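You operate a simulated robot arm through the tools that you are given. There is no shell and no other tool.

You are at the controls of a simulated robot arm. One attempt, no reset.

Task
Wipe the scum off the basin rim and the splashes off the tiles.
Fine: plug in first, run cold to 1 L on the basin's scale, tap off, then dip the yellow sponge in it; sponge back on the rim by the hot tap; leave the water in; brush and soap stay. What is to be rubbed or washed off counts as gone when no trace of it is left.

It is judged by the outcome, as a careful person would: the job done as asked, and still so three seconds after it is handed in. It fails if anything else is knocked over, pushed out of place, dropped, spilled or broken.

Robot
A 7-joint arm with a two-finger parallel gripper, fixed in place. Base frame: the origin is on the floor under the middle of its stand, x ahead of it, y to its left, z up. Units: mm, degrees, N and s.
With the tool pointing down near the work surface it reaches from about 240 to 680 mm from the base axis. Its first joint turns from -66.0 to 66.0 degrees. Payload 2.4 kg.
The TCP is the grasp point between the finger pads, 30 mm short of the fingertips. In the tool frame z runs along the fingers and y along their closing line. Largest opening 94 mm; finger width 28, thickness 10; the body of the gripper, 50 by 96 mm, starts 55 mm behind the TCP.
Orientation is that of the tool frame in the base frame, as a unit quaternion [x, y, z, w]. With the fingers straight down and closing along the base's y, the tool's x points along the base's -x, its y along +y and its z along -z.

Tools
- The arm moves only by the tool drive_tool. Its argument "steps" is one flat list of numbers, 7 for each row, row after row: the shift along the tool's x, y, z in mm, then the turn, a rotation vector about the tool's x, y, z in degrees, then the gripper command, from -1 (fully open) to 1 (shut), values between in proportion. In form: [tx, ty, tz, ax, ay, az, fingers, tx, ty, tz, ax, ay, az, fingers, ...]. A call has 1 to 20 rows; each row shifts and turns the commanded pose from where the row before left it, along the tool's axes as they then stand. Rows are played at 5 a second. More than 50 mm and 8.6 degrees between two rows, or a gripper value outside its range, and nothing of the call is played. Where a pose cannot be reached the arm comes as near as it can. A force on the tool above 70 N (or 10 N above the force at the start of the call, whichever is more), or a blocked arm, ends the call early, and 0.2 s more pass. Each finger travels about 153 mm/s and halts on what it meets, pressing with about 34 N; the grip force reading is that of the motor and also rises with nothing between the fingers. The clock runs only during rows and for 0.2 s after the last one: add rows that do not move to give the fingers time. It gives the time, the measured TCP pose, the force on the tool (base axes), the opening and the grip force at its end, in the units of the frame above (readings bear some noise), with the torque about the TCP (base axes, N m) and any sound that the robot's microphone picked up.
- Cameras (640 x 400 px; columns grow to the right, rows downward): "scene" is fixed at [37.8, 471.4, 1455.1]; the picture's right is [-0.75, -0.66, 0.00], its down [-0.32, 0.37, -0.87] and it looks along [0.57, -0.66, -0.49] (base axes); focal length 314 px, centre (320, 200). "wrist" rides on the gripper at [76, 14, -102] in the tool frame; the picture's right is [-0.18, 0.98, 0.00], its down [-0.75, -0.14, -0.64] and it looks along [-0.63, -0.12, 0.77] (tool axes); focal length 243 px, centre (320, 200). There is no depth. A picture from a camera that has moved, and an enlarged one, comes with that camera's place and axes in the base frame and with its lens.
- get_image(camera): a new picture of that camera. The clock stands still meanwhile.
- inspect(camera, box): a new picture of the part [left, top, right, bottom] of that camera's present view, enlarged. The clock stands still meanwhile.
- finish_job(): hands the job in; it is judged then, once.

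Places have to be worked out from the pictures, the camera data and where the tool is seen. Open the gripper and draw the arm clear of the work before you hand the job in, unless the task says otherwise.

The tools are called as a command line: name --argument value ..., lists and objects as JSON in quotes. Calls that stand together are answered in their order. drive_tool: Moves the arm, as the interface text tells. Its arguments: {"type":"object","properties":{"steps":{"type":"array","items":{"type":"number"}}},"required":["steps"]} The other tools are called the same way: get_image (camera) takes a picture; inspect (camera, box) takes an enlarged picture of a part of a camera's view; finish_job () hands the job in.

At the start:

```text
t: 0.0
eef_pos: [390.5, -249.5, 1207.3]
tcp_rot: [0.0, 1.0, 0.0, 0.0]
force: [-0.5, 0.9, 0.0]
wrist_torque: [0.0, -0.01, 0.01]
opening: 94.0
finger_force: 0.1
```

scene: 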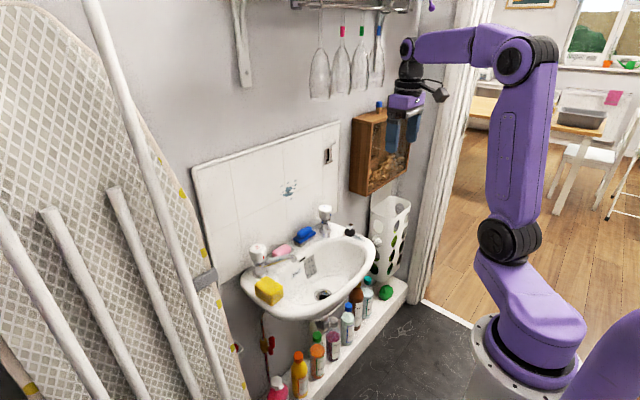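
wrist: 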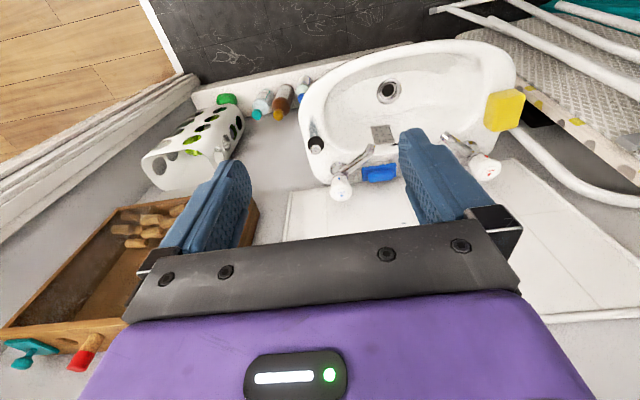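

I start by looking closely at the basin, the tiles and the items around them before moving.

inspect --camera "scene" --box '[230, 190, 390, 330]'

inspect --camera "wrist" --box '[280, 30, 540, 220]'

inspect --camera "scene" --box '[190, 110, 350, 250]'

```text
2.86 times, centred on (310, 260) of scene
camera zoom: at [37.8, 471.4, 1455.1], right [-0.75, -0.66, 0.0], down [-0.32, 0.37, -0.87], along [0.57, -0.66, -0.49], focal length 896 px, centre (349, 29)
```

zoom: 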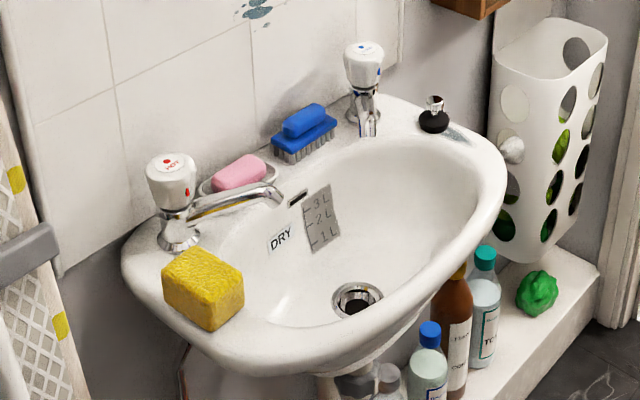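

```text
2.11 times, centred on (410, 125) of wrist
camera zoom: at [314.0, -235.0, 1309.9], right [0.18, 0.98, 0.0], down [0.75, -0.14, 0.64], along [0.63, -0.12, -0.77], focal length 511 px, centre (130, 358)
```

zoom: 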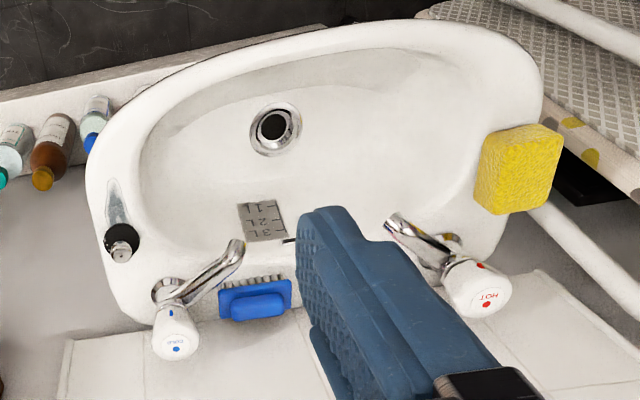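

```text
2.86 times, centred on (270, 180) of scene
camera zoom: at [37.8, 471.4, 1455.1], right [-0.75, -0.66, 0.0], down [-0.32, 0.37, -0.87], along [0.57, -0.66, -0.49], focal length 896 px, centre (463, 257)
```

zoom: 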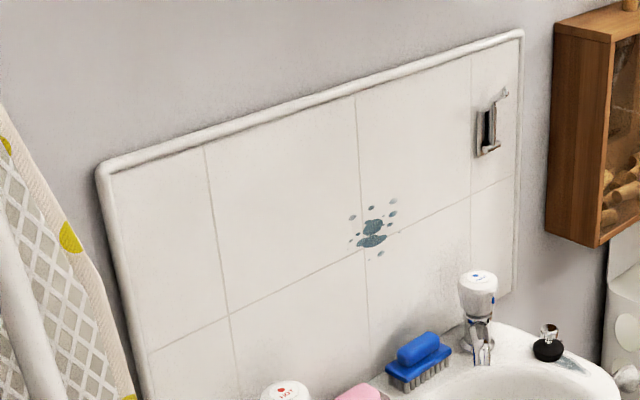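

The taps are near (635, 48) hot and (635, -247) cold, the drain near (520, -100, 678), the plug on the rim near (556, -288), the sponge near (550, 94, 825). I zoom further on the rim for scum and on the splash for its extent.

inspect --camera "scene" --box '[320, 210, 390, 260]'

inspect --camera "scene" --box '[235, 230, 315, 330]'

inspect --camera "wrist" --box '[290, 60, 410, 210]'

inspect --camera "scene" --box '[260, 160, 330, 220]'

inspect --camera "scene" --box '[290, 240, 360, 300]'

```text
8.00 times, centred on (355, 235) of scene
camera zoom: at [37.8, 471.4, 1455.1], right [-0.75, -0.66, 0.0], down [-0.32, 0.37, -0.87], along [0.57, -0.66, -0.49], focal length 2509 px, centre (40, -80)
```

zoom: 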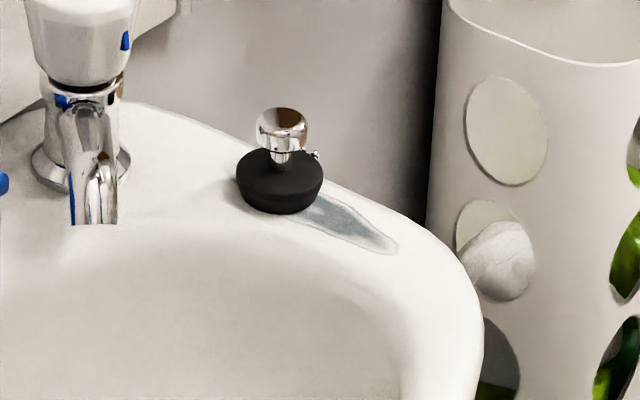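

```text
4.00 times, centred on (275, 280) of scene
camera zoom: at [37.8, 471.4, 1455.1], right [-0.75, -0.66, 0.0], down [-0.32, 0.37, -0.87], along [0.57, -0.66, -0.49], focal length 1255 px, centre (500, -120)
```

zoom: 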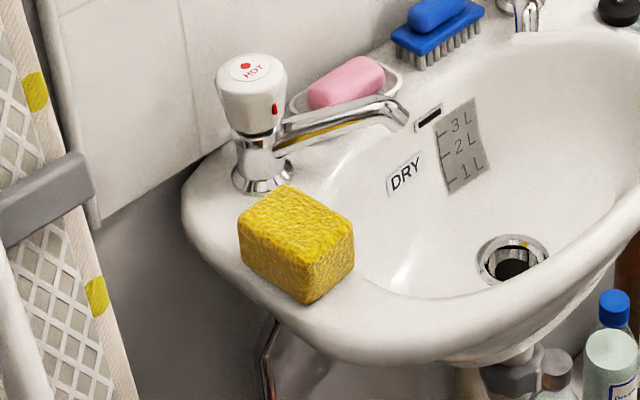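

```text
2.67 times, centred on (350, 135) of wrist
camera zoom: at [314.0, -235.0, 1309.9], right [0.18, 0.98, 0.0], down [0.75, -0.14, 0.64], along [0.63, -0.12, -0.77], focal length 647 px, centre (240, 373)
```

zoom: 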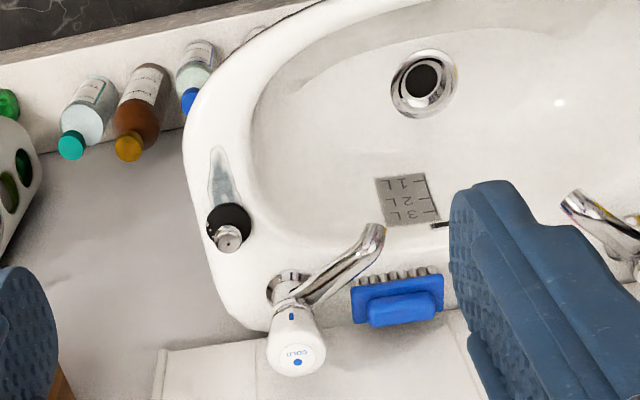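

```text
6.67 times, centred on (295, 190) of scene
camera zoom: at [37.8, 471.4, 1455.1], right [-0.75, -0.66, 0.0], down [-0.32, 0.37, -0.87], along [0.57, -0.66, -0.49], focal length 2091 px, centre (487, 267)
```

zoom: 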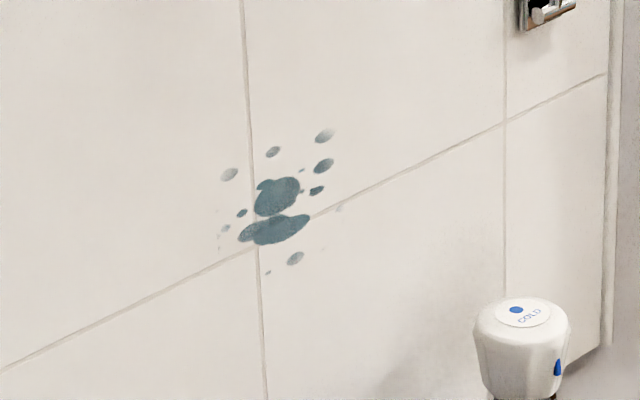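

```text
6.67 times, centred on (325, 270) of scene
camera zoom: at [37.8, 471.4, 1455.1], right [-0.75, -0.66, 0.0], down [-0.32, 0.37, -0.87], along [0.57, -0.66, -0.49], focal length 2091 px, centre (287, -267)
```

zoom: 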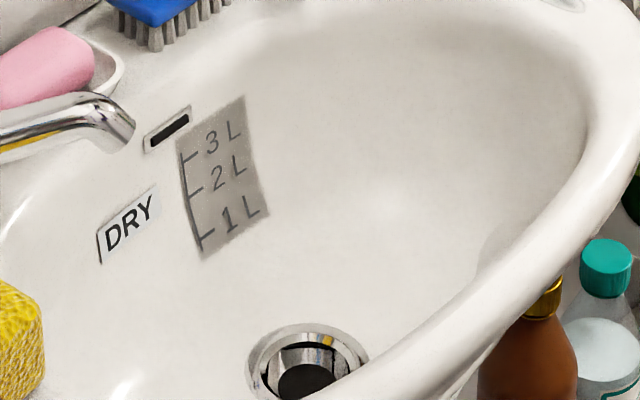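

The scum is a grey streak on the right rim beside (perhaps under) the plug, the splashes cover a patch near y≈-131, z≈995. I move the open gripper toward a spot above and robot-side of the plug to get a close view.

drive_tool --steps '[-10, -6, 34, 0, 0, 0, -1, -10, -6, 34, 0, 0, 0, -1, -10, -6, 34, 0, 0, 0, -1, -10, -6, 34, 0, 0, 0, -1, -10, -6, 34, 0, 0, 0, -1, -10, -6, 34, 0, 0, 0, -1, 0, 0, 0, 0, 0, 0, -1]'

get_image --camera "wrist"

get_image --camera "scene"

```text
t: 1.6
eef_pos: [451.8, -284.4, 1003.7]
tcp_rot: [0.0, 1.0, 0.0, -0.001]
force: [0.2, 0.1, 0.9]
wrist_torque: [-0.02, -0.02, -0.02]
opening: 94.0
finger_force: 0.1
```

```text
taken
camera wrist: at [374.5, -269.1, 1106.0], right [0.18, 0.98, 0.0], down [0.75, -0.14, 0.64], along [0.63, -0.12, -0.77], focal length 243 px, centre (320, 200)
```

wrist: 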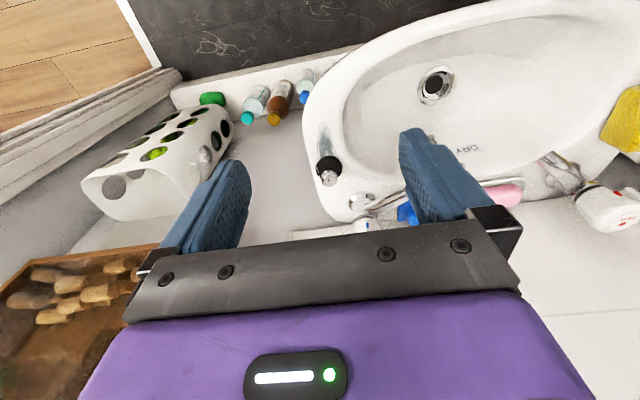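

```text
taken
```

scene: 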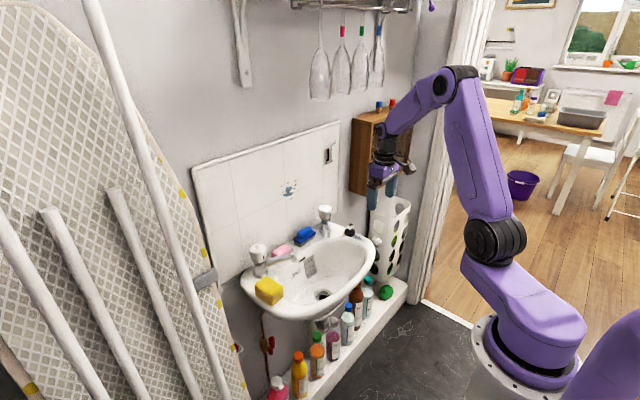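

The view is clear: the plug with its chrome ball stands on the rim left of the cold tap in this upside-down view. I zoom in on the plug and scum.

inspect --camera "wrist" --box '[280, 100, 400, 230]'

inspect --camera "scene" --box '[310, 140, 430, 260]'

```text
3.08 times, centred on (340, 165) of wrist
camera zoom: at [374.5, -269.1, 1106.0], right [0.18, 0.98, 0.0], down [0.75, -0.14, 0.64], along [0.63, -0.12, -0.77], focal length 746 px, centre (258, 308)
```

zoom: 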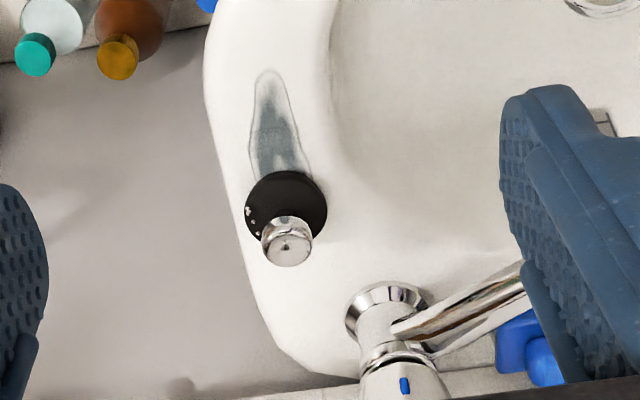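

```text
3.33 times, centred on (370, 200) of scene
camera zoom: at [37.8, 471.4, 1455.1], right [-0.75, -0.66, 0.0], down [-0.32, 0.37, -0.87], along [0.57, -0.66, -0.49], focal length 1046 px, centre (153, 200)
```

zoom: 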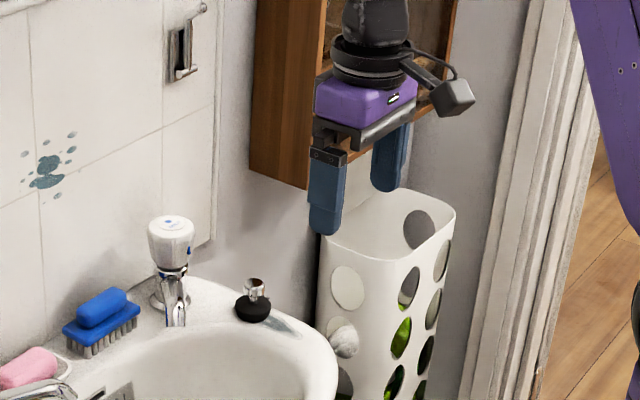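

The plug's chrome pull is around (556, -289, ~840). I move above it with the fingers narrowed to about 52 mm, staying above the pull, then check alignment.

drive_tool --steps '[-20.8, -0.9, 19.8, 0, 0, 0, -0.1, -20.8, -0.9, 19.8, 0, 0, 0, -0.1, -20.8, -0.9, 19.8, 0, 0, 0, -0.1, -20.8, -0.9, 19.8, 0, 0, 0, -0.1, -20.8, -0.9, 19.8, 0, 0, 0, -0.1, 0, 0, 0, 0, 0, 0, -0.1]'

get_image --camera "wrist"

inspect --camera "scene" --box '[310, 140, 430, 260]'

```text
t: 3.0
eef_pos: [554.2, -290.6, 904.0]
tcp_rot: [0.0, 1.0, 0.0, 0.0]
force: [0.3, 1.0, 0.7]
wrist_torque: [-0.01, -0.01, 0.02]
opening: 51.8
finger_force: 0.0
```

```text
taken
camera wrist: at [476.8, -276.1, 1005.7], right [0.18, 0.98, 0.0], down [0.75, -0.14, 0.64], along [0.63, -0.12, -0.77], focal length 243 px, centre (320, 200)
```

wrist: 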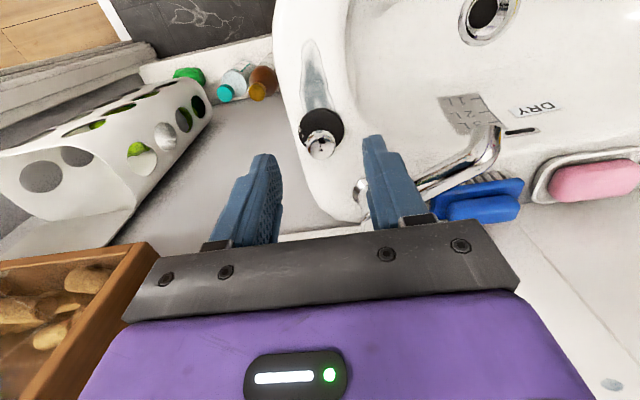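

```text
3.33 times, centred on (370, 200) of scene
camera zoom: at [37.8, 471.4, 1455.1], right [-0.75, -0.66, 0.0], down [-0.32, 0.37, -0.87], along [0.57, -0.66, -0.49], focal length 1046 px, centre (153, 200)
```

zoom: 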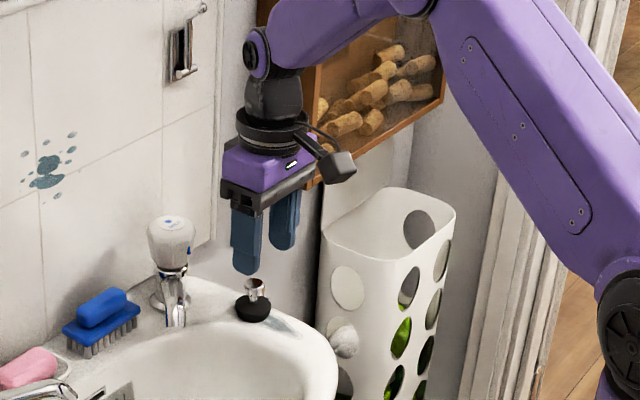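

The knob lines up in y with the tool, and about 5 mm further in x. I shift +5 mm in x and lower to TCP z≈857 (tips about 827), then look again before closing.

drive_tool --steps '[-5, 0.5, 0, 0, 0, 0, -0.1, 0, 0, 16, 0, 0, 0, -0.1, 0, 0, 16, 0, 0, 0, -0.1, 0, 0, 15, 0, 0, 0, -0.1, 0, 0, 0, 0, 0, 0, -0.1]'

inspect --camera "wrist" --box '[220, 60, 420, 220]'

inspect --camera "scene" --box '[310, 190, 400, 250]'

```text
t: 4.2
eef_pos: [558.7, -289.9, 857.6]
tcp_rot: [0.0, 1.0, 0.0, 0.0]
force: [0.9, -0.2, -0.5]
wrist_torque: [0.04, 0.02, -0.03]
opening: 51.9
finger_force: 0.0
```

```text
2.50 times, centred on (320, 140) of wrist
camera zoom: at [483.2, -275.2, 960.1], right [0.18, 0.98, 0.0], down [0.75, -0.14, 0.64], along [0.63, -0.12, -0.77], focal length 606 px, centre (320, 350)
```

zoom: 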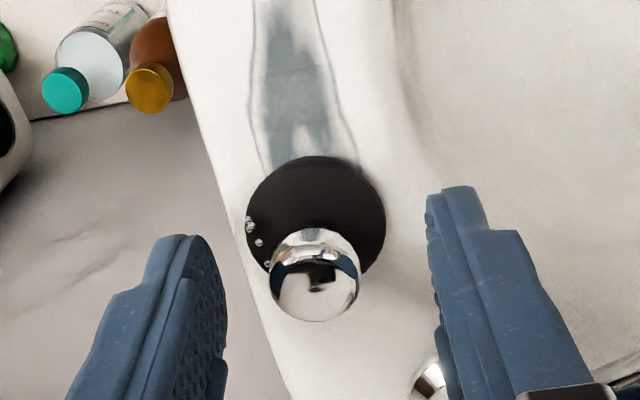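

```text
6.67 times, centred on (355, 220) of scene
camera zoom: at [37.8, 471.4, 1455.1], right [-0.75, -0.66, 0.0], down [-0.32, 0.37, -0.87], along [0.57, -0.66, -0.49], focal length 2091 px, centre (87, 67)
```

zoom: 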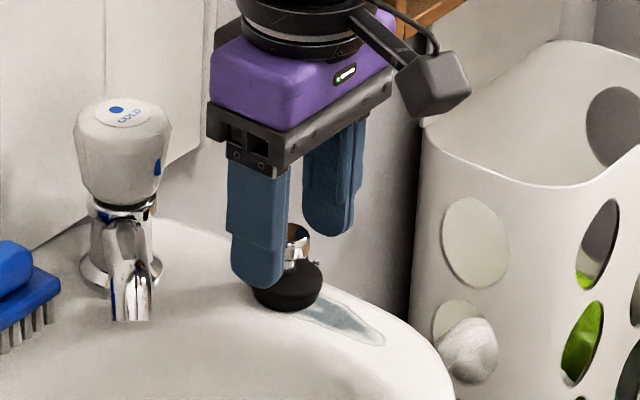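

The knob sits between the pads, centred within a few mm, with tips about 10 mm below its middle. I close the gripper on it.

drive_tool --steps '[0, 0, 0, 0, 0, 0, 0.3, 0, 0, 0, 0, 0, 0, 0.6, 0, 0, 0, 0, 0, 0, 1, 0, 0, 0, 0, 0, 0, 1, 0, 0, 0, 0, 0, 0, 1]'

inspect --camera "wrist" --box '[220, 60, 420, 220]'

```text
t: 5.4
eef_pos: [560.0, -289.1, 858.9]
tcp_rot: [0.0, 1.0, 0.0, 0.0]
force: [0.1, -0.9, 2.6]
wrist_torque: [-0.09, -0.02, -0.03]
opening: 21.8
finger_force: 33.8
```

```text
2.50 times, centred on (320, 140) of wrist
camera zoom: at [483.1, -275.3, 960.4], right [0.18, 0.98, 0.0], down [0.75, -0.14, 0.64], along [0.63, -0.12, -0.77], focal length 606 px, centre (320, 350)
```

zoom: 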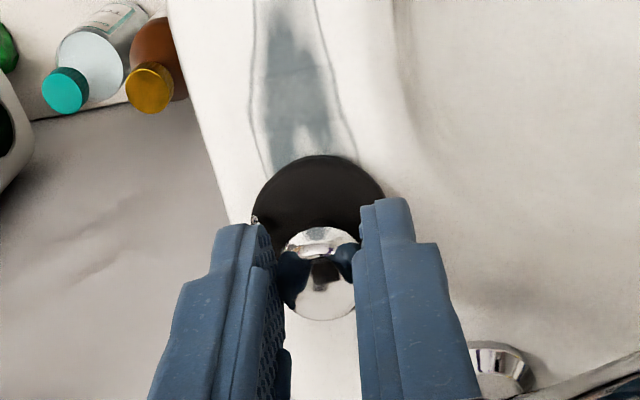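

The pull is held at 21.8 mm opening. I lift the plug straight up and carry it over the drain area, staying above the spouts.

drive_tool --steps '[0, 0, -10, 0, 0, 0, 1, 0, 0, -25, 0, 0, 0, 1, 0, 0, -30, 0, 0, 0, 1, 0, 0, -27, 0, 0, 0, 1, 10, 31, 0, 0, 0, 0, 1, 10, 31, 0, 0, 0, 0, 1, 10, 32, 0, 0, 0, 0, 1, 4, 32, 0, 0, 0, 0, 1, 4, 32, 0, 0, 0, 0, 1, 0, 31, 0, 0, 0, 0, 1, 0, 0, 0, 0, 0, 0, 1]'

get_image --camera "wrist"

inspect --camera "scene" --box '[230, 170, 390, 310]'

```text
t: 7.8
eef_pos: [520.7, -98.6, 948.9]
tcp_rot: [0.0, 1.0, 0.0, 0.0]
force: [0.5, -0.4, -0.3]
wrist_torque: [0.04, 0.04, 0.03]
opening: 21.6
finger_force: 33.9
```

```text
taken
camera wrist: at [444.1, -85.0, 1051.4], right [0.18, 0.98, 0.0], down [0.75, -0.14, 0.64], along [0.63, -0.12, -0.77], focal length 243 px, centre (320, 200)
```

wrist: 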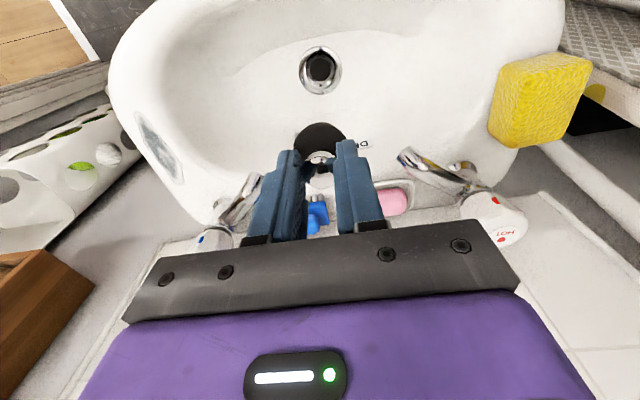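

```text
2.86 times, centred on (310, 240) of scene
camera zoom: at [37.7, 471.4, 1455.1], right [-0.75, -0.66, 0.0], down [-0.32, 0.37, -0.87], along [0.57, -0.66, -0.49], focal length 896 px, centre (349, 86)
```

zoom: 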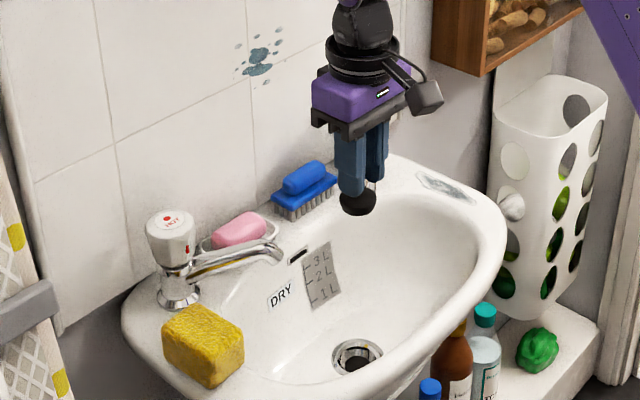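

The drain centre appears almost directly below the held plug, near (520, -99). I lower the plug to roughly 30 mm above the drain and look again.

drive_tool --steps '[0, 0, 30, 0, 0, 0, 1, 0, 0, 30, 0, 0, 0, 1, 0, 0, 30, 0, 0, 0, 1, 0, 0, 30, 0, 0, 0, 1, 0, 0, 30, 0, 0, 0, 1, 0, 0, 25, 0, 0, 0, 1, 0, 0, 0, 0, 0, 0, 1]'

get_image --camera "wrist"

inspect --camera "scene" --box '[270, 220, 370, 320]'

```text
t: 9.4
eef_pos: [523.6, -100.2, 775.6]
tcp_rot: [0.001, 1.0, 0.0, 0.0]
force: [0.7, -0.1, -0.7]
wrist_torque: [0.01, 0.04, 0.03]
opening: 21.5
finger_force: 33.8
```

```text
taken
camera wrist: at [445.7, -86.0, 877.7], right [0.18, 0.98, 0.0], down [0.75, -0.14, 0.64], along [0.63, -0.12, -0.77], focal length 243 px, centre (320, 200)
```

wrist: 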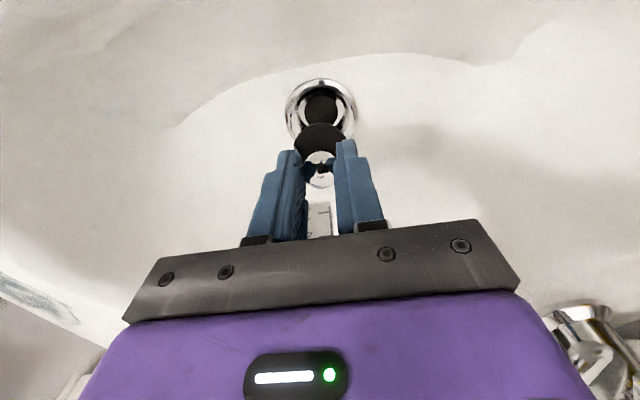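

```text
4.00 times, centred on (320, 270) of scene
camera zoom: at [37.8, 471.4, 1455.1], right [-0.75, -0.66, 0.0], down [-0.32, 0.37, -0.87], along [0.57, -0.66, -0.49], focal length 1255 px, centre (320, -80)
```

zoom: 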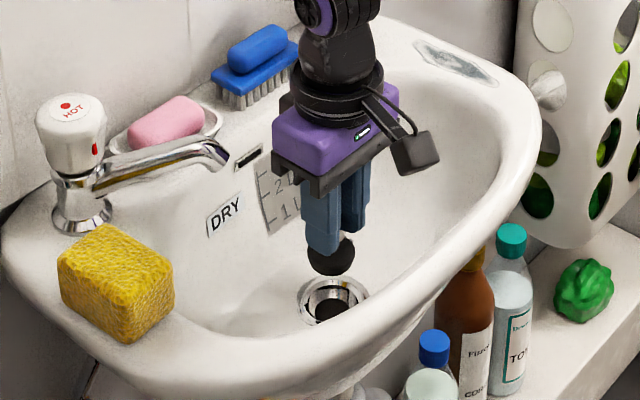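

Drain estimate refines to about (520.5, -99.5, 673). I lower another 30 mm with a small -x nudge and check the alignment just above the drain.

drive_tool --steps '[1.5, 0.5, 10, 0, 0, 0, 1, 0, 0, 10, 0, 0, 0, 1, 0, 0, 10, 0, 0, 0, 1, 0, 0, 0, 0, 0, 0, 1]'

inspect --camera "wrist" --box '[260, 80, 380, 200]'

inspect --camera "scene" --box '[295, 260, 355, 310]'

```text
t: 10.4
eef_pos: [519.5, -99.0, 744.9]
tcp_rot: [0.0, 1.0, -0.001, -0.001]
force: [0.0, -0.9, -1.1]
wrist_torque: [0.03, 0.0, -0.03]
opening: 21.6
finger_force: 34.0
```

```text
3.33 times, centred on (320, 140) of wrist
camera zoom: at [443.3, -85.3, 846.8], right [0.18, 0.98, 0.0], down [0.75, -0.14, 0.64], along [0.63, -0.12, -0.77], focal length 809 px, centre (320, 400)
```

zoom: 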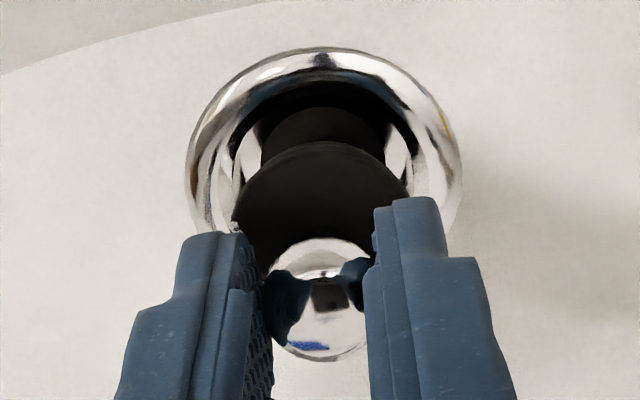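

```text
8.00 times, centred on (325, 285) of scene
camera zoom: at [37.8, 471.4, 1455.1], right [-0.75, -0.66, 0.0], down [-0.32, 0.37, -0.87], along [0.57, -0.66, -0.49], focal length 2509 px, centre (280, -480)
```

zoom: 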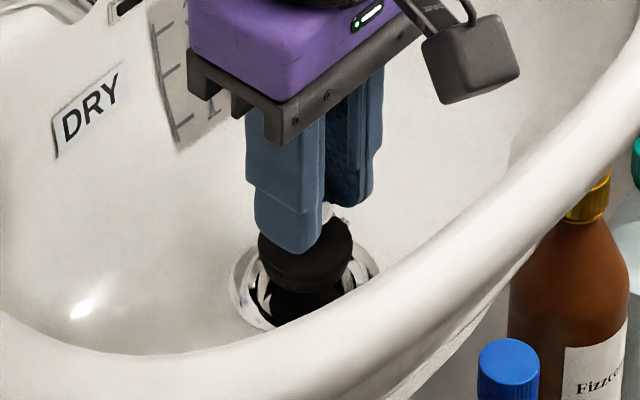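

The plug is centred over the ring in both views. I lower in small steps watching for contact force.

drive_tool --steps '[0, 0, 4, 0, 0, 0, 1, 0, 0, 4, 0, 0, 0, 1, 0, 0, 3, 0, 0, 0, 1]'

inspect --camera "wrist" --box '[260, 80, 380, 200]'

inspect --camera "scene" --box '[295, 260, 355, 310]'

```text
t: 11.2
eef_pos: [519.3, -98.8, 733.8]
tcp_rot: [0.0, 1.0, 0.001, 0.001]
force: [-0.9, -0.1, -0.8]
wrist_torque: [0.01, -0.03, -0.01]
opening: 21.6
finger_force: 34.0
```

```text
3.33 times, centred on (320, 140) of wrist
camera zoom: at [443.1, -85.1, 835.7], right [0.18, 0.98, 0.0], down [0.75, -0.14, 0.64], along [0.63, -0.12, -0.77], focal length 809 px, centre (320, 400)
```

zoom: 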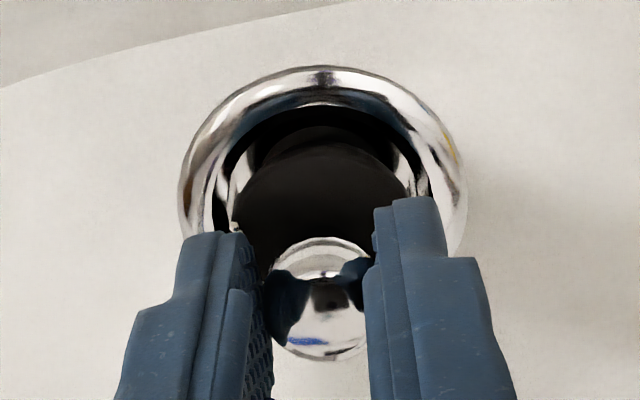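

```text
8.00 times, centred on (325, 285) of scene
camera zoom: at [37.8, 471.4, 1455.1], right [-0.75, -0.66, 0.0], down [-0.32, 0.37, -0.87], along [0.57, -0.66, -0.49], focal length 2509 px, centre (280, -480)
```

zoom: 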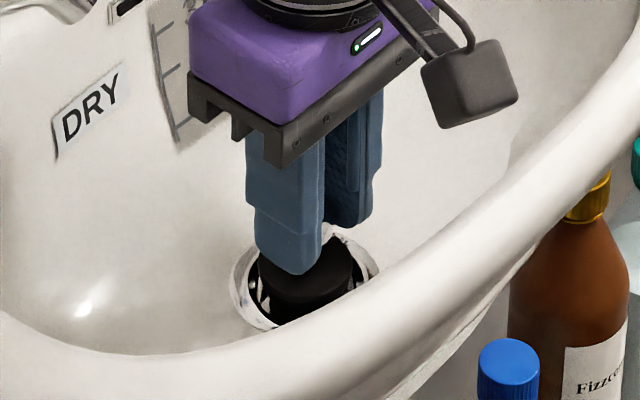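

Plug stays centred on the hole within about a millimetre. I continue down in small steps watching the force reading.

drive_tool --steps '[0, 0, 3, 0, 0, 0, 1, 0, 0, 3, 0, 0, 0, 1]'

drive_tool --steps '[0, 0, 2, 0, 0, 0, 1, 0, 0, 2, 0, 0, 0, 1]'

inspect --camera "scene" --box '[295, 260, 355, 310]'

inspect --camera "wrist" --box '[260, 80, 380, 200]'

```text
t: 11.8
eef_pos: [519.7, -101.1, 728.2]
tcp_rot: [0.0, 1.0, 0.0, 0.0]
force: [0.6, -0.2, -1.8]
wrist_torque: [0.02, -0.02, -0.02]
opening: 21.4
finger_force: 33.2
```

```text
t: 12.4
eef_pos: [521.1, -100.3, 723.2]
tcp_rot: [-0.001, 1.0, 0.0, 0.0]
force: [0.6, -0.2, -1.1]
wrist_torque: [-0.02, 0.01, 0.01]
opening: 21.4
finger_force: 34.6
```

```text
8.00 times, centred on (325, 285) of scene
camera zoom: at [37.8, 471.4, 1455.1], right [-0.75, -0.66, 0.0], down [-0.32, 0.37, -0.87], along [0.57, -0.66, -0.49], focal length 2509 px, centre (280, -480)
```

zoom: 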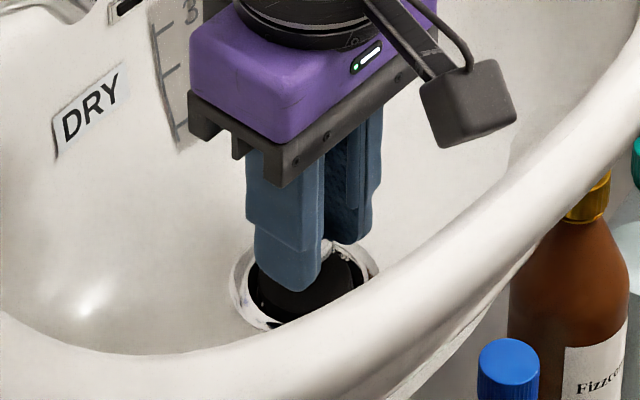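

```text
3.33 times, centred on (320, 140) of wrist
camera zoom: at [443.8, -85.8, 825.6], right [0.18, 0.98, 0.0], down [0.75, -0.14, 0.64], along [0.63, -0.12, -0.77], focal length 809 px, centre (320, 400)
```

zoom: 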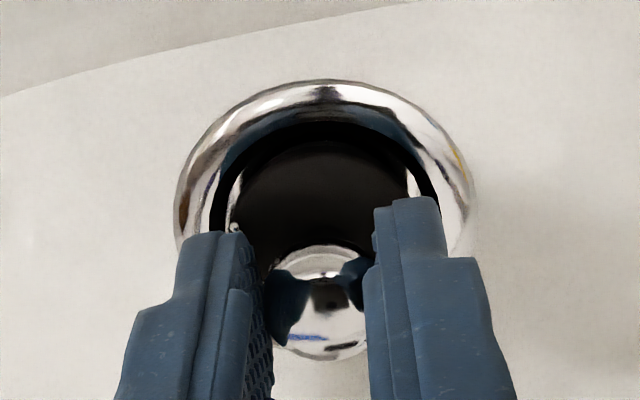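

No contact yet and the plug is entering the ring. I keep lowering in 2 mm steps with a 0.5 mm +y nudge.

drive_tool --steps '[0, 0.5, 2, 0, 0, 0, 1, 0, 0, 2, 0, 0, 0, 1]'

drive_tool --steps '[0, 0, 2, 0, 0, 0, 1, 0, 0, 1, 0, 0, 0, 1]'

drive_tool --steps '[0, 0, 2, 0, 0, 0, 1, 0, 0, 1, 0, 0, 0, 1]'

inspect --camera "wrist" --box '[260, 80, 380, 200]'

```text
t: 13.0
eef_pos: [520.7, -100.5, 719.5]
tcp_rot: [-0.001, 1.0, -0.001, 0.0]
force: [-5.7, 0.7, 21.9]
wrist_torque: [0.07, 0.24, 0.0]
opening: 21.7
finger_force: 34.1
```

```text
t: 13.6
eef_pos: [522.3, -99.7, 718.1]
tcp_rot: [-0.001, 1.0, 0.0, 0.002]
force: [-12.2, 2.6, 49.2]
wrist_torque: [0.07, 0.12, 0.03]
opening: 21.4
finger_force: 34.1
```

```text
t: 14.2
eef_pos: [522.7, -99.4, 714.9]
tcp_rot: [0.0, 1.0, -0.001, 0.004]
force: [-10.0, 2.5, 50.6]
wrist_torque: [0.05, -0.02, 0.01]
opening: 22.0
finger_force: 34.0
```

```text
3.33 times, centred on (320, 140) of wrist
camera zoom: at [445.3, -85.4, 817.7], right [0.18, 0.98, 0.0], down [0.75, -0.14, 0.65], along [0.64, -0.12, -0.76], focal length 809 px, centre (320, 400)
```

zoom: 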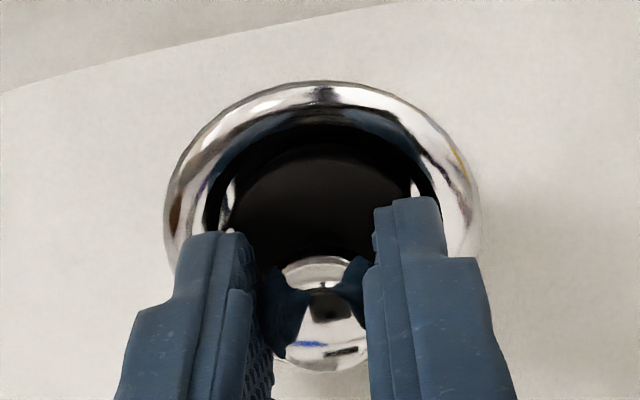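

There is firm contact (about 50 N) and the knob slid slightly in the grip, so the plug is down on its seat or wedged. I ease off 2 mm and open the fingers to look at how it sits.

drive_tool --steps '[0, 0, -2, 0, 0, 0, 1, 0, 0, 0, 0, 0, 0, 0.4, 0, 0, 0, 0, 0, 0, 0.2, 0, 0, 0, 0, 0, 0, 0.2]'

inspect --camera "wrist" --box '[260, 80, 380, 200]'

inspect --camera "scene" --box '[295, 260, 355, 310]'

```text
t: 15.2
eef_pos: [520.9, -99.9, 715.6]
tcp_rot: [0.0, 1.0, 0.0, 0.0]
force: [0.3, -0.1, 1.1]
wrist_torque: [0.02, -0.01, 0.02]
opening: 37.4
finger_force: 0.1
```

```text
3.33 times, centred on (320, 140) of wrist
camera zoom: at [444.1, -85.4, 818.3], right [0.18, 0.98, 0.0], down [0.75, -0.14, 0.64], along [0.63, -0.12, -0.77], focal length 809 px, centre (320, 400)
```

zoom: 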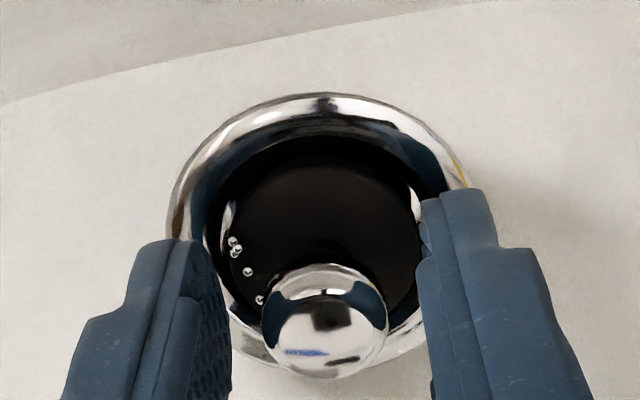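

```text
8.00 times, centred on (325, 285) of scene
camera zoom: at [37.8, 471.4, 1455.1], right [-0.75, -0.66, 0.0], down [-0.32, 0.37, -0.87], along [0.57, -0.66, -0.49], focal length 2509 px, centre (280, -480)
```

zoom: 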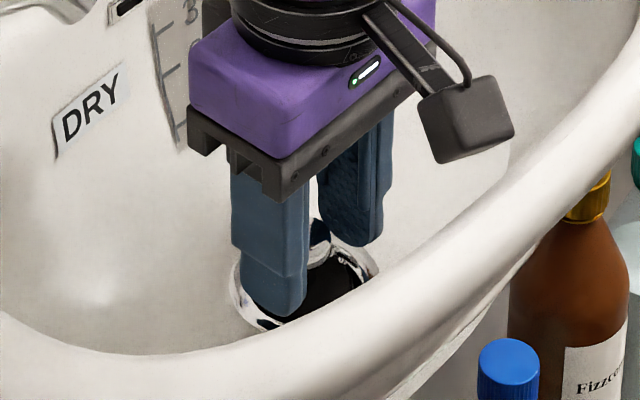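

The plug appears to sit inside the ring. I raise the hand clear and move it back a little to look down at the seating.

drive_tool --steps '[0, 0, -10, 0, 0, 0, 0, 0, 0, -25, 0, 0, 0, -0.2, 0, 0, -40, 0, 0, 0, -0.2, 0, 0, -40, 0, 0, 0, -0.2, 0, 0, -40, 0, 0, 0, -0.2, 0, 0, -30, 0, 0, 0, -0.2, 0, 0, 0, 0, 0, 0, -0.2]'

get_image --camera "wrist"

inspect --camera "wrist" --box '[280, 20, 380, 110]'

inspect --camera "scene" --box '[290, 260, 360, 310]'

```text
t: 16.8
eef_pos: [518.4, -101.2, 901.0]
tcp_rot: [0.001, 1.0, 0.0, 0.0]
force: [-0.4, -0.2, -0.3]
wrist_torque: [0.01, 0.02, -0.01]
opening: 56.2
finger_force: 0.1
```

```text
taken
camera wrist: at [442.3, -85.7, 1003.5], right [0.18, 0.98, 0.0], down [0.75, -0.14, 0.64], along [0.63, -0.12, -0.77], focal length 243 px, centre (320, 200)
```

wrist: 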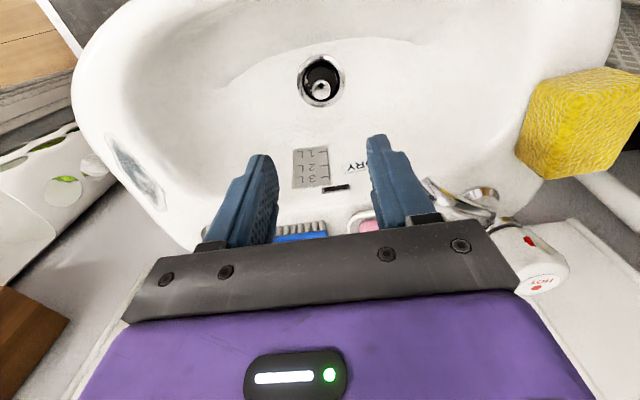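

```text
4.44 times, centred on (330, 65) of wrist
camera zoom: at [442.3, -85.7, 1003.5], right [0.18, 0.98, 0.0], down [0.75, -0.14, 0.64], along [0.63, -0.12, -0.77], focal length 1078 px, centre (276, 800)
```

zoom: 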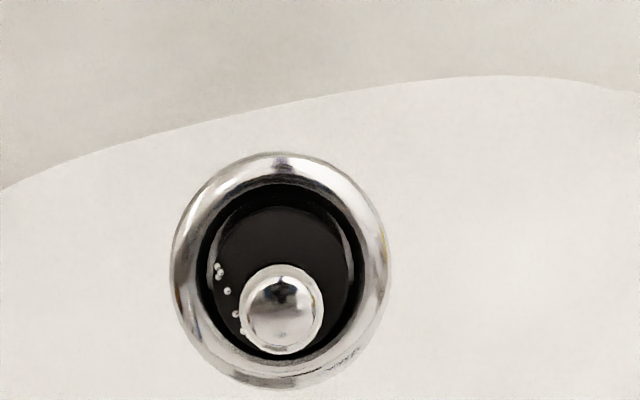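

```text
8.00 times, centred on (325, 285) of scene
camera zoom: at [37.7, 471.4, 1455.1], right [-0.75, -0.66, 0.0], down [-0.32, 0.37, -0.87], along [0.57, -0.66, -0.49], focal length 2509 px, centre (280, -480)
```

zoom: 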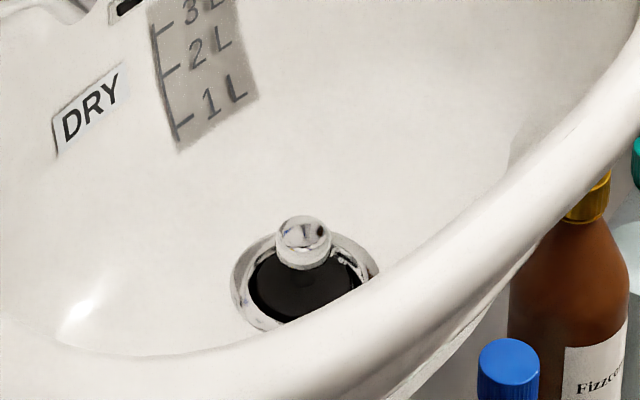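

The plug looks level and centred in the ring. I zoom tighter to judge whether it is fully seated.

inspect --camera "scene" --box '[314, 280, 344, 304]'

inspect --camera "wrist" --box '[295, 50, 349, 112]'

```text
16.00 times, centred on (329, 292) of scene
camera zoom: at [37.7, 471.4, 1455.1], right [-0.75, -0.66, 0.0], down [-0.32, 0.37, -0.87], along [0.57, -0.66, -0.49], focal length 5018 px, centre (176, -1272)
```

zoom: 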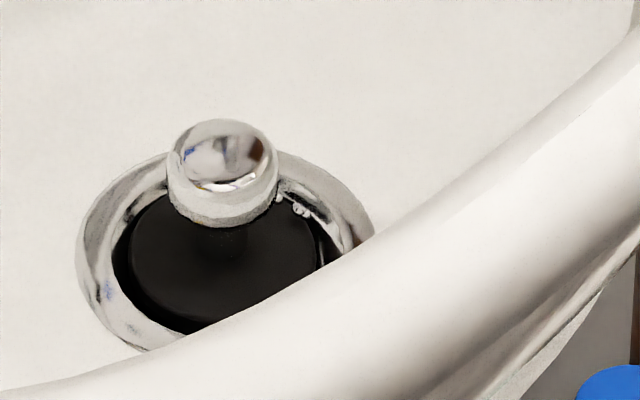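

```text
6.45 times, centred on (322, 81) of wrist
camera zoom: at [442.3, -85.7, 1003.5], right [0.18, 0.98, 0.0], down [0.75, -0.14, 0.64], along [0.63, -0.12, -0.77], focal length 1565 px, centre (307, 968)
```

zoom: 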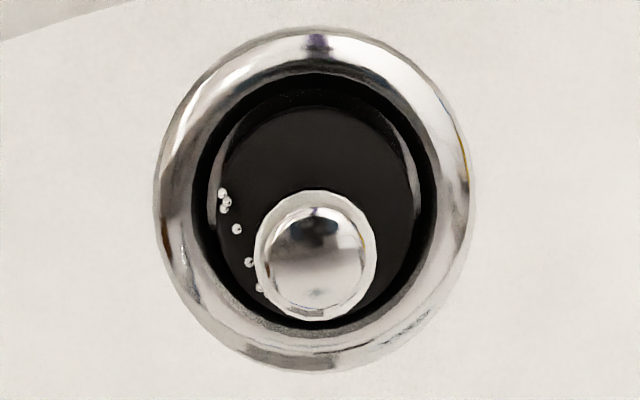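

The plug sits recessed and level inside the ring. Next I study the cold tap head: zooming with both cameras.

inspect --camera "scene" --box '[295, 195, 365, 250]'

drive_tool --steps '[20, -20, -10, 0, 0, 0, -1, 20, -30, -20, 0, 0, 0, -1, 20, -30, -20, 0, 0, 0, -1, 10, -30, 0, 0, 0, 0, -1, 0, -30, 0, 0, 0, 0, -1, 0, 0, 0, 0, 0, 0, -1]'

get_image --camera "wrist"

```text
7.27 times, centred on (330, 222) of scene
camera zoom: at [37.7, 471.4, 1455.1], right [-0.75, -0.66, 0.0], down [-0.32, 0.37, -0.87], along [0.57, -0.66, -0.49], focal length 2281 px, centre (247, 36)
```

zoom: 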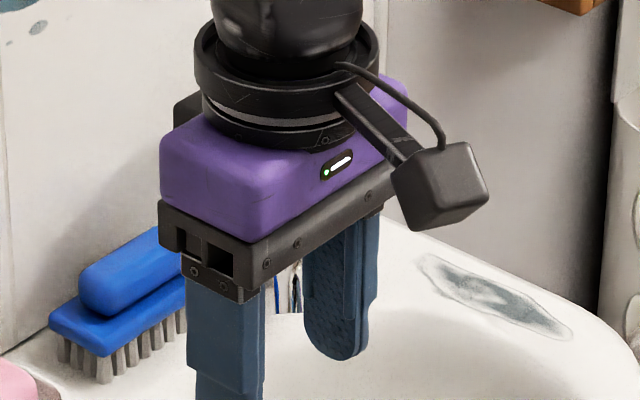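

```text
t: 18.2
eef_pos: [451.9, -240.6, 949.8]
tcp_rot: [0.0, 1.0, 0.0, 0.0]
force: [0.3, 0.0, -0.1]
wrist_torque: [0.01, 0.01, 0.01]
opening: 94.2
finger_force: 0.1
```

```text
taken
camera wrist: at [375.1, -225.2, 1053.2], right [0.18, 0.98, 0.0], down [0.75, -0.14, 0.64], along [0.63, -0.12, -0.77], focal length 243 px, centre (320, 200)
```

wrist: 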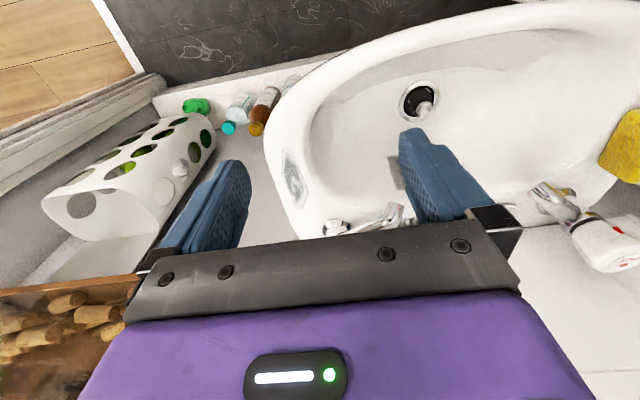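

The gripper plate hides the tap from here. I tilt the tool 30° so the fingers point forward and down (about tool y) in place, which also gives wall clearance, then look at the tap.

drive_tool --steps '[0, 0, 0, 0, -7.5, 0, -1, 0, 0, 0, 0, -7.5, 0, -1, 0, 0, 0, 0, -7.5, 0, -1, 0, 0, 0, 0, -7.5, 0, -1, 0, 0, 0, 0, 0, 0, -1]'

get_image --camera "wrist"

inspect --camera "scene" --box '[295, 195, 365, 250]'

```text
t: 19.4
eef_pos: [450.7, -237.1, 950.2]
tcp_rot: [-0.001, 0.972, 0.006, 0.234]
force: [0.6, -0.2, 0.3]
wrist_torque: [-0.02, -0.01, -0.04]
opening: 93.8
finger_force: 0.1
out of reach, approached as far as the arm can: row 4
```

```text
taken
camera wrist: at [336.1, -224.1, 1007.5], right [0.16, 0.98, 0.09], down [0.38, -0.15, 0.91], along [0.91, -0.11, -0.4], focal length 243 px, centre (320, 200)
```

wrist: 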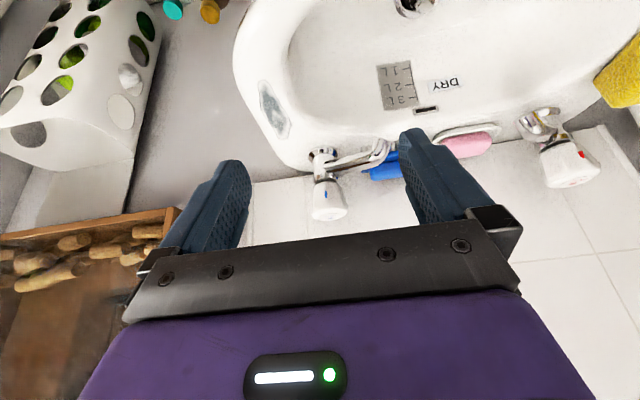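

```text
7.27 times, centred on (330, 222) of scene
camera zoom: at [37.8, 471.4, 1455.1], right [-0.75, -0.66, 0.0], down [-0.32, 0.37, -0.87], along [0.57, -0.66, -0.49], focal length 2281 px, centre (247, 36)
```

zoom: 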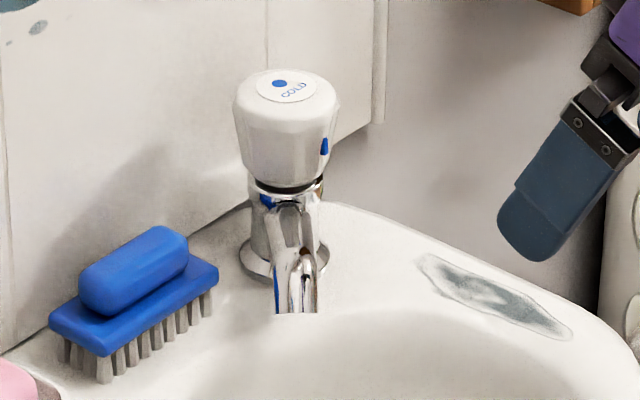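

Tap head is centred near (638, -248) with its top at about z=903; the tilt was limited by reach this close in. I move forward toward the tap, staying above it, and check the pose.

drive_tool --steps '[-23, -1.5, 12.1, 0, 0, 0, -1, -23, -1.5, 12.1, 0, 0, 0, -1, -23, -1.5, 12.1, 0, 0, 0, -1, -23, -1.5, 12.1, 0, 0, 0, -1, -23, -1.5, 12.1, 0, 0, 0, -1, 0, 0, 0, 0, 0, 0, -1]'

get_image --camera "wrist"

inspect --camera "scene" --box '[280, 150, 400, 250]'

```text
t: 20.8
eef_pos: [579.7, -244.9, 949.5]
tcp_rot: [-0.001, 0.972, 0.007, 0.234]
force: [-0.2, 0.1, 0.0]
wrist_torque: [-0.01, -0.04, -0.03]
opening: 93.7
finger_force: 0.1
```

```text
taken
camera wrist: at [465.0, -231.8, 1006.7], right [0.16, 0.98, 0.1], down [0.38, -0.15, 0.91], along [0.91, -0.11, -0.4], focal length 243 px, centre (320, 200)
```

wrist: 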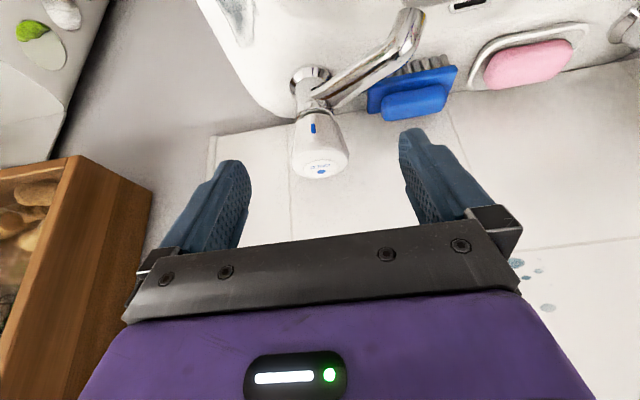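

```text
4.00 times, centred on (340, 200) of scene
camera zoom: at [37.8, 471.4, 1455.1], right [-0.75, -0.66, 0.0], down [-0.32, 0.37, -0.87], along [0.57, -0.66, -0.49], focal length 1255 px, centre (240, 200)
```

zoom: 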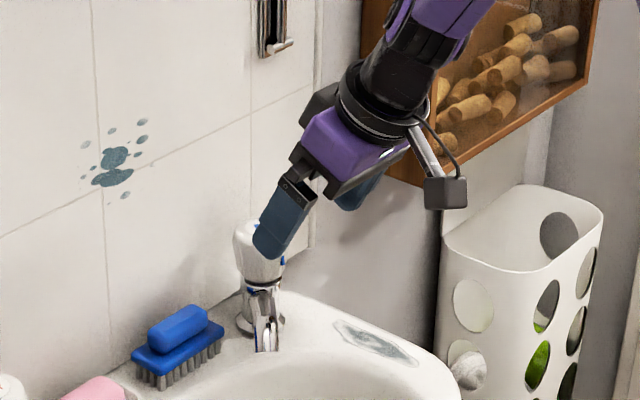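

Tilt is 27° and stable. I shift sideways to line up with the tap's axis (about (636, -250)), then advance partway along the fingers.

drive_tool --steps '[-13, -3, 0, 0, 0, 0, -1, -13, -3, 0, 0, 0, 0, -1, 0, 0, 18, 0, 0, 0, -1, 0, 0, 18, 0, 0, 0, -1, 0, 0, 0, 0, 0, 0, -1]'

get_image --camera "wrist"

inspect --camera "scene" --box '[280, 150, 400, 250]'

```text
t: 22.0
eef_pos: [619.4, -252.3, 928.1]
tcp_rot: [-0.002, 0.972, 0.007, 0.234]
force: [0.3, -0.5, 1.2]
wrist_torque: [-0.03, 0.01, 0.03]
opening: 93.9
finger_force: 0.1
```

```text
taken
camera wrist: at [504.7, -239.3, 985.1], right [0.16, 0.98, 0.1], down [0.38, -0.15, 0.91], along [0.91, -0.11, -0.4], focal length 243 px, centre (320, 200)
```

wrist: 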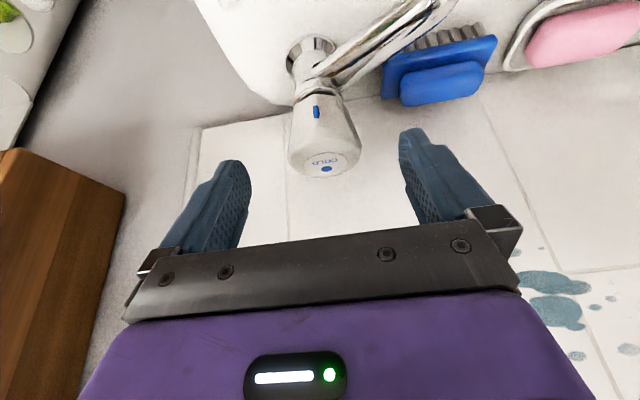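

```text
4.00 times, centred on (340, 200) of scene
camera zoom: at [37.8, 471.4, 1455.1], right [-0.75, -0.66, 0.0], down [-0.32, 0.37, -0.87], along [0.57, -0.66, -0.49], focal length 1255 px, centre (240, 200)
```

zoom: 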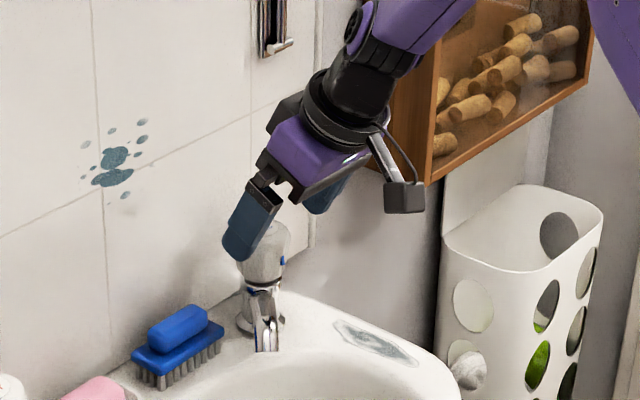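

Axis estimate holds at (636, -248). I advance another 24 mm along the fingers with a +3 mm y correction and check the +y finger against the spout.

drive_tool --steps '[0, 3, 8, 0, 0, 0, -1, 0, 0, 8, 0, 0, 0, -1, 0, 0, 8, 0, 0, 0, -1, 0, 0, 0, 0, 0, 0, -1]'

get_image --camera "wrist"

inspect --camera "scene" --box '[295, 180, 375, 250]'

```text
t: 23.0
eef_pos: [630.8, -249.1, 906.1]
tcp_rot: [-0.003, 0.972, 0.008, 0.233]
force: [-0.5, -0.4, 0.1]
wrist_torque: [-0.01, -0.01, 0.01]
opening: 93.8
finger_force: 0.1
```

```text
taken
camera wrist: at [516.3, -234.9, 963.8], right [0.16, 0.98, 0.1], down [0.38, -0.15, 0.91], along [0.91, -0.11, -0.4], focal length 243 px, centre (320, 200)
```

wrist: 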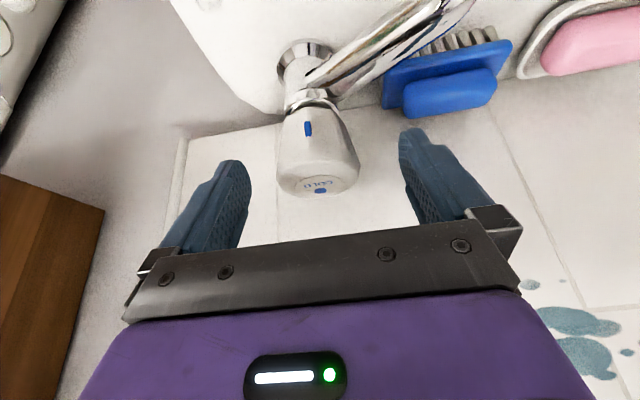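

```text
5.71 times, centred on (335, 215) of scene
camera zoom: at [37.8, 471.4, 1455.1], right [-0.75, -0.66, 0.0], down [-0.32, 0.37, -0.87], along [0.57, -0.66, -0.49], focal length 1792 px, centre (234, 114)
```

zoom: 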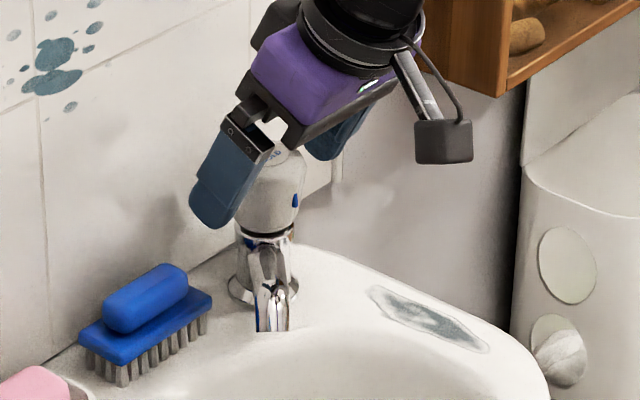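

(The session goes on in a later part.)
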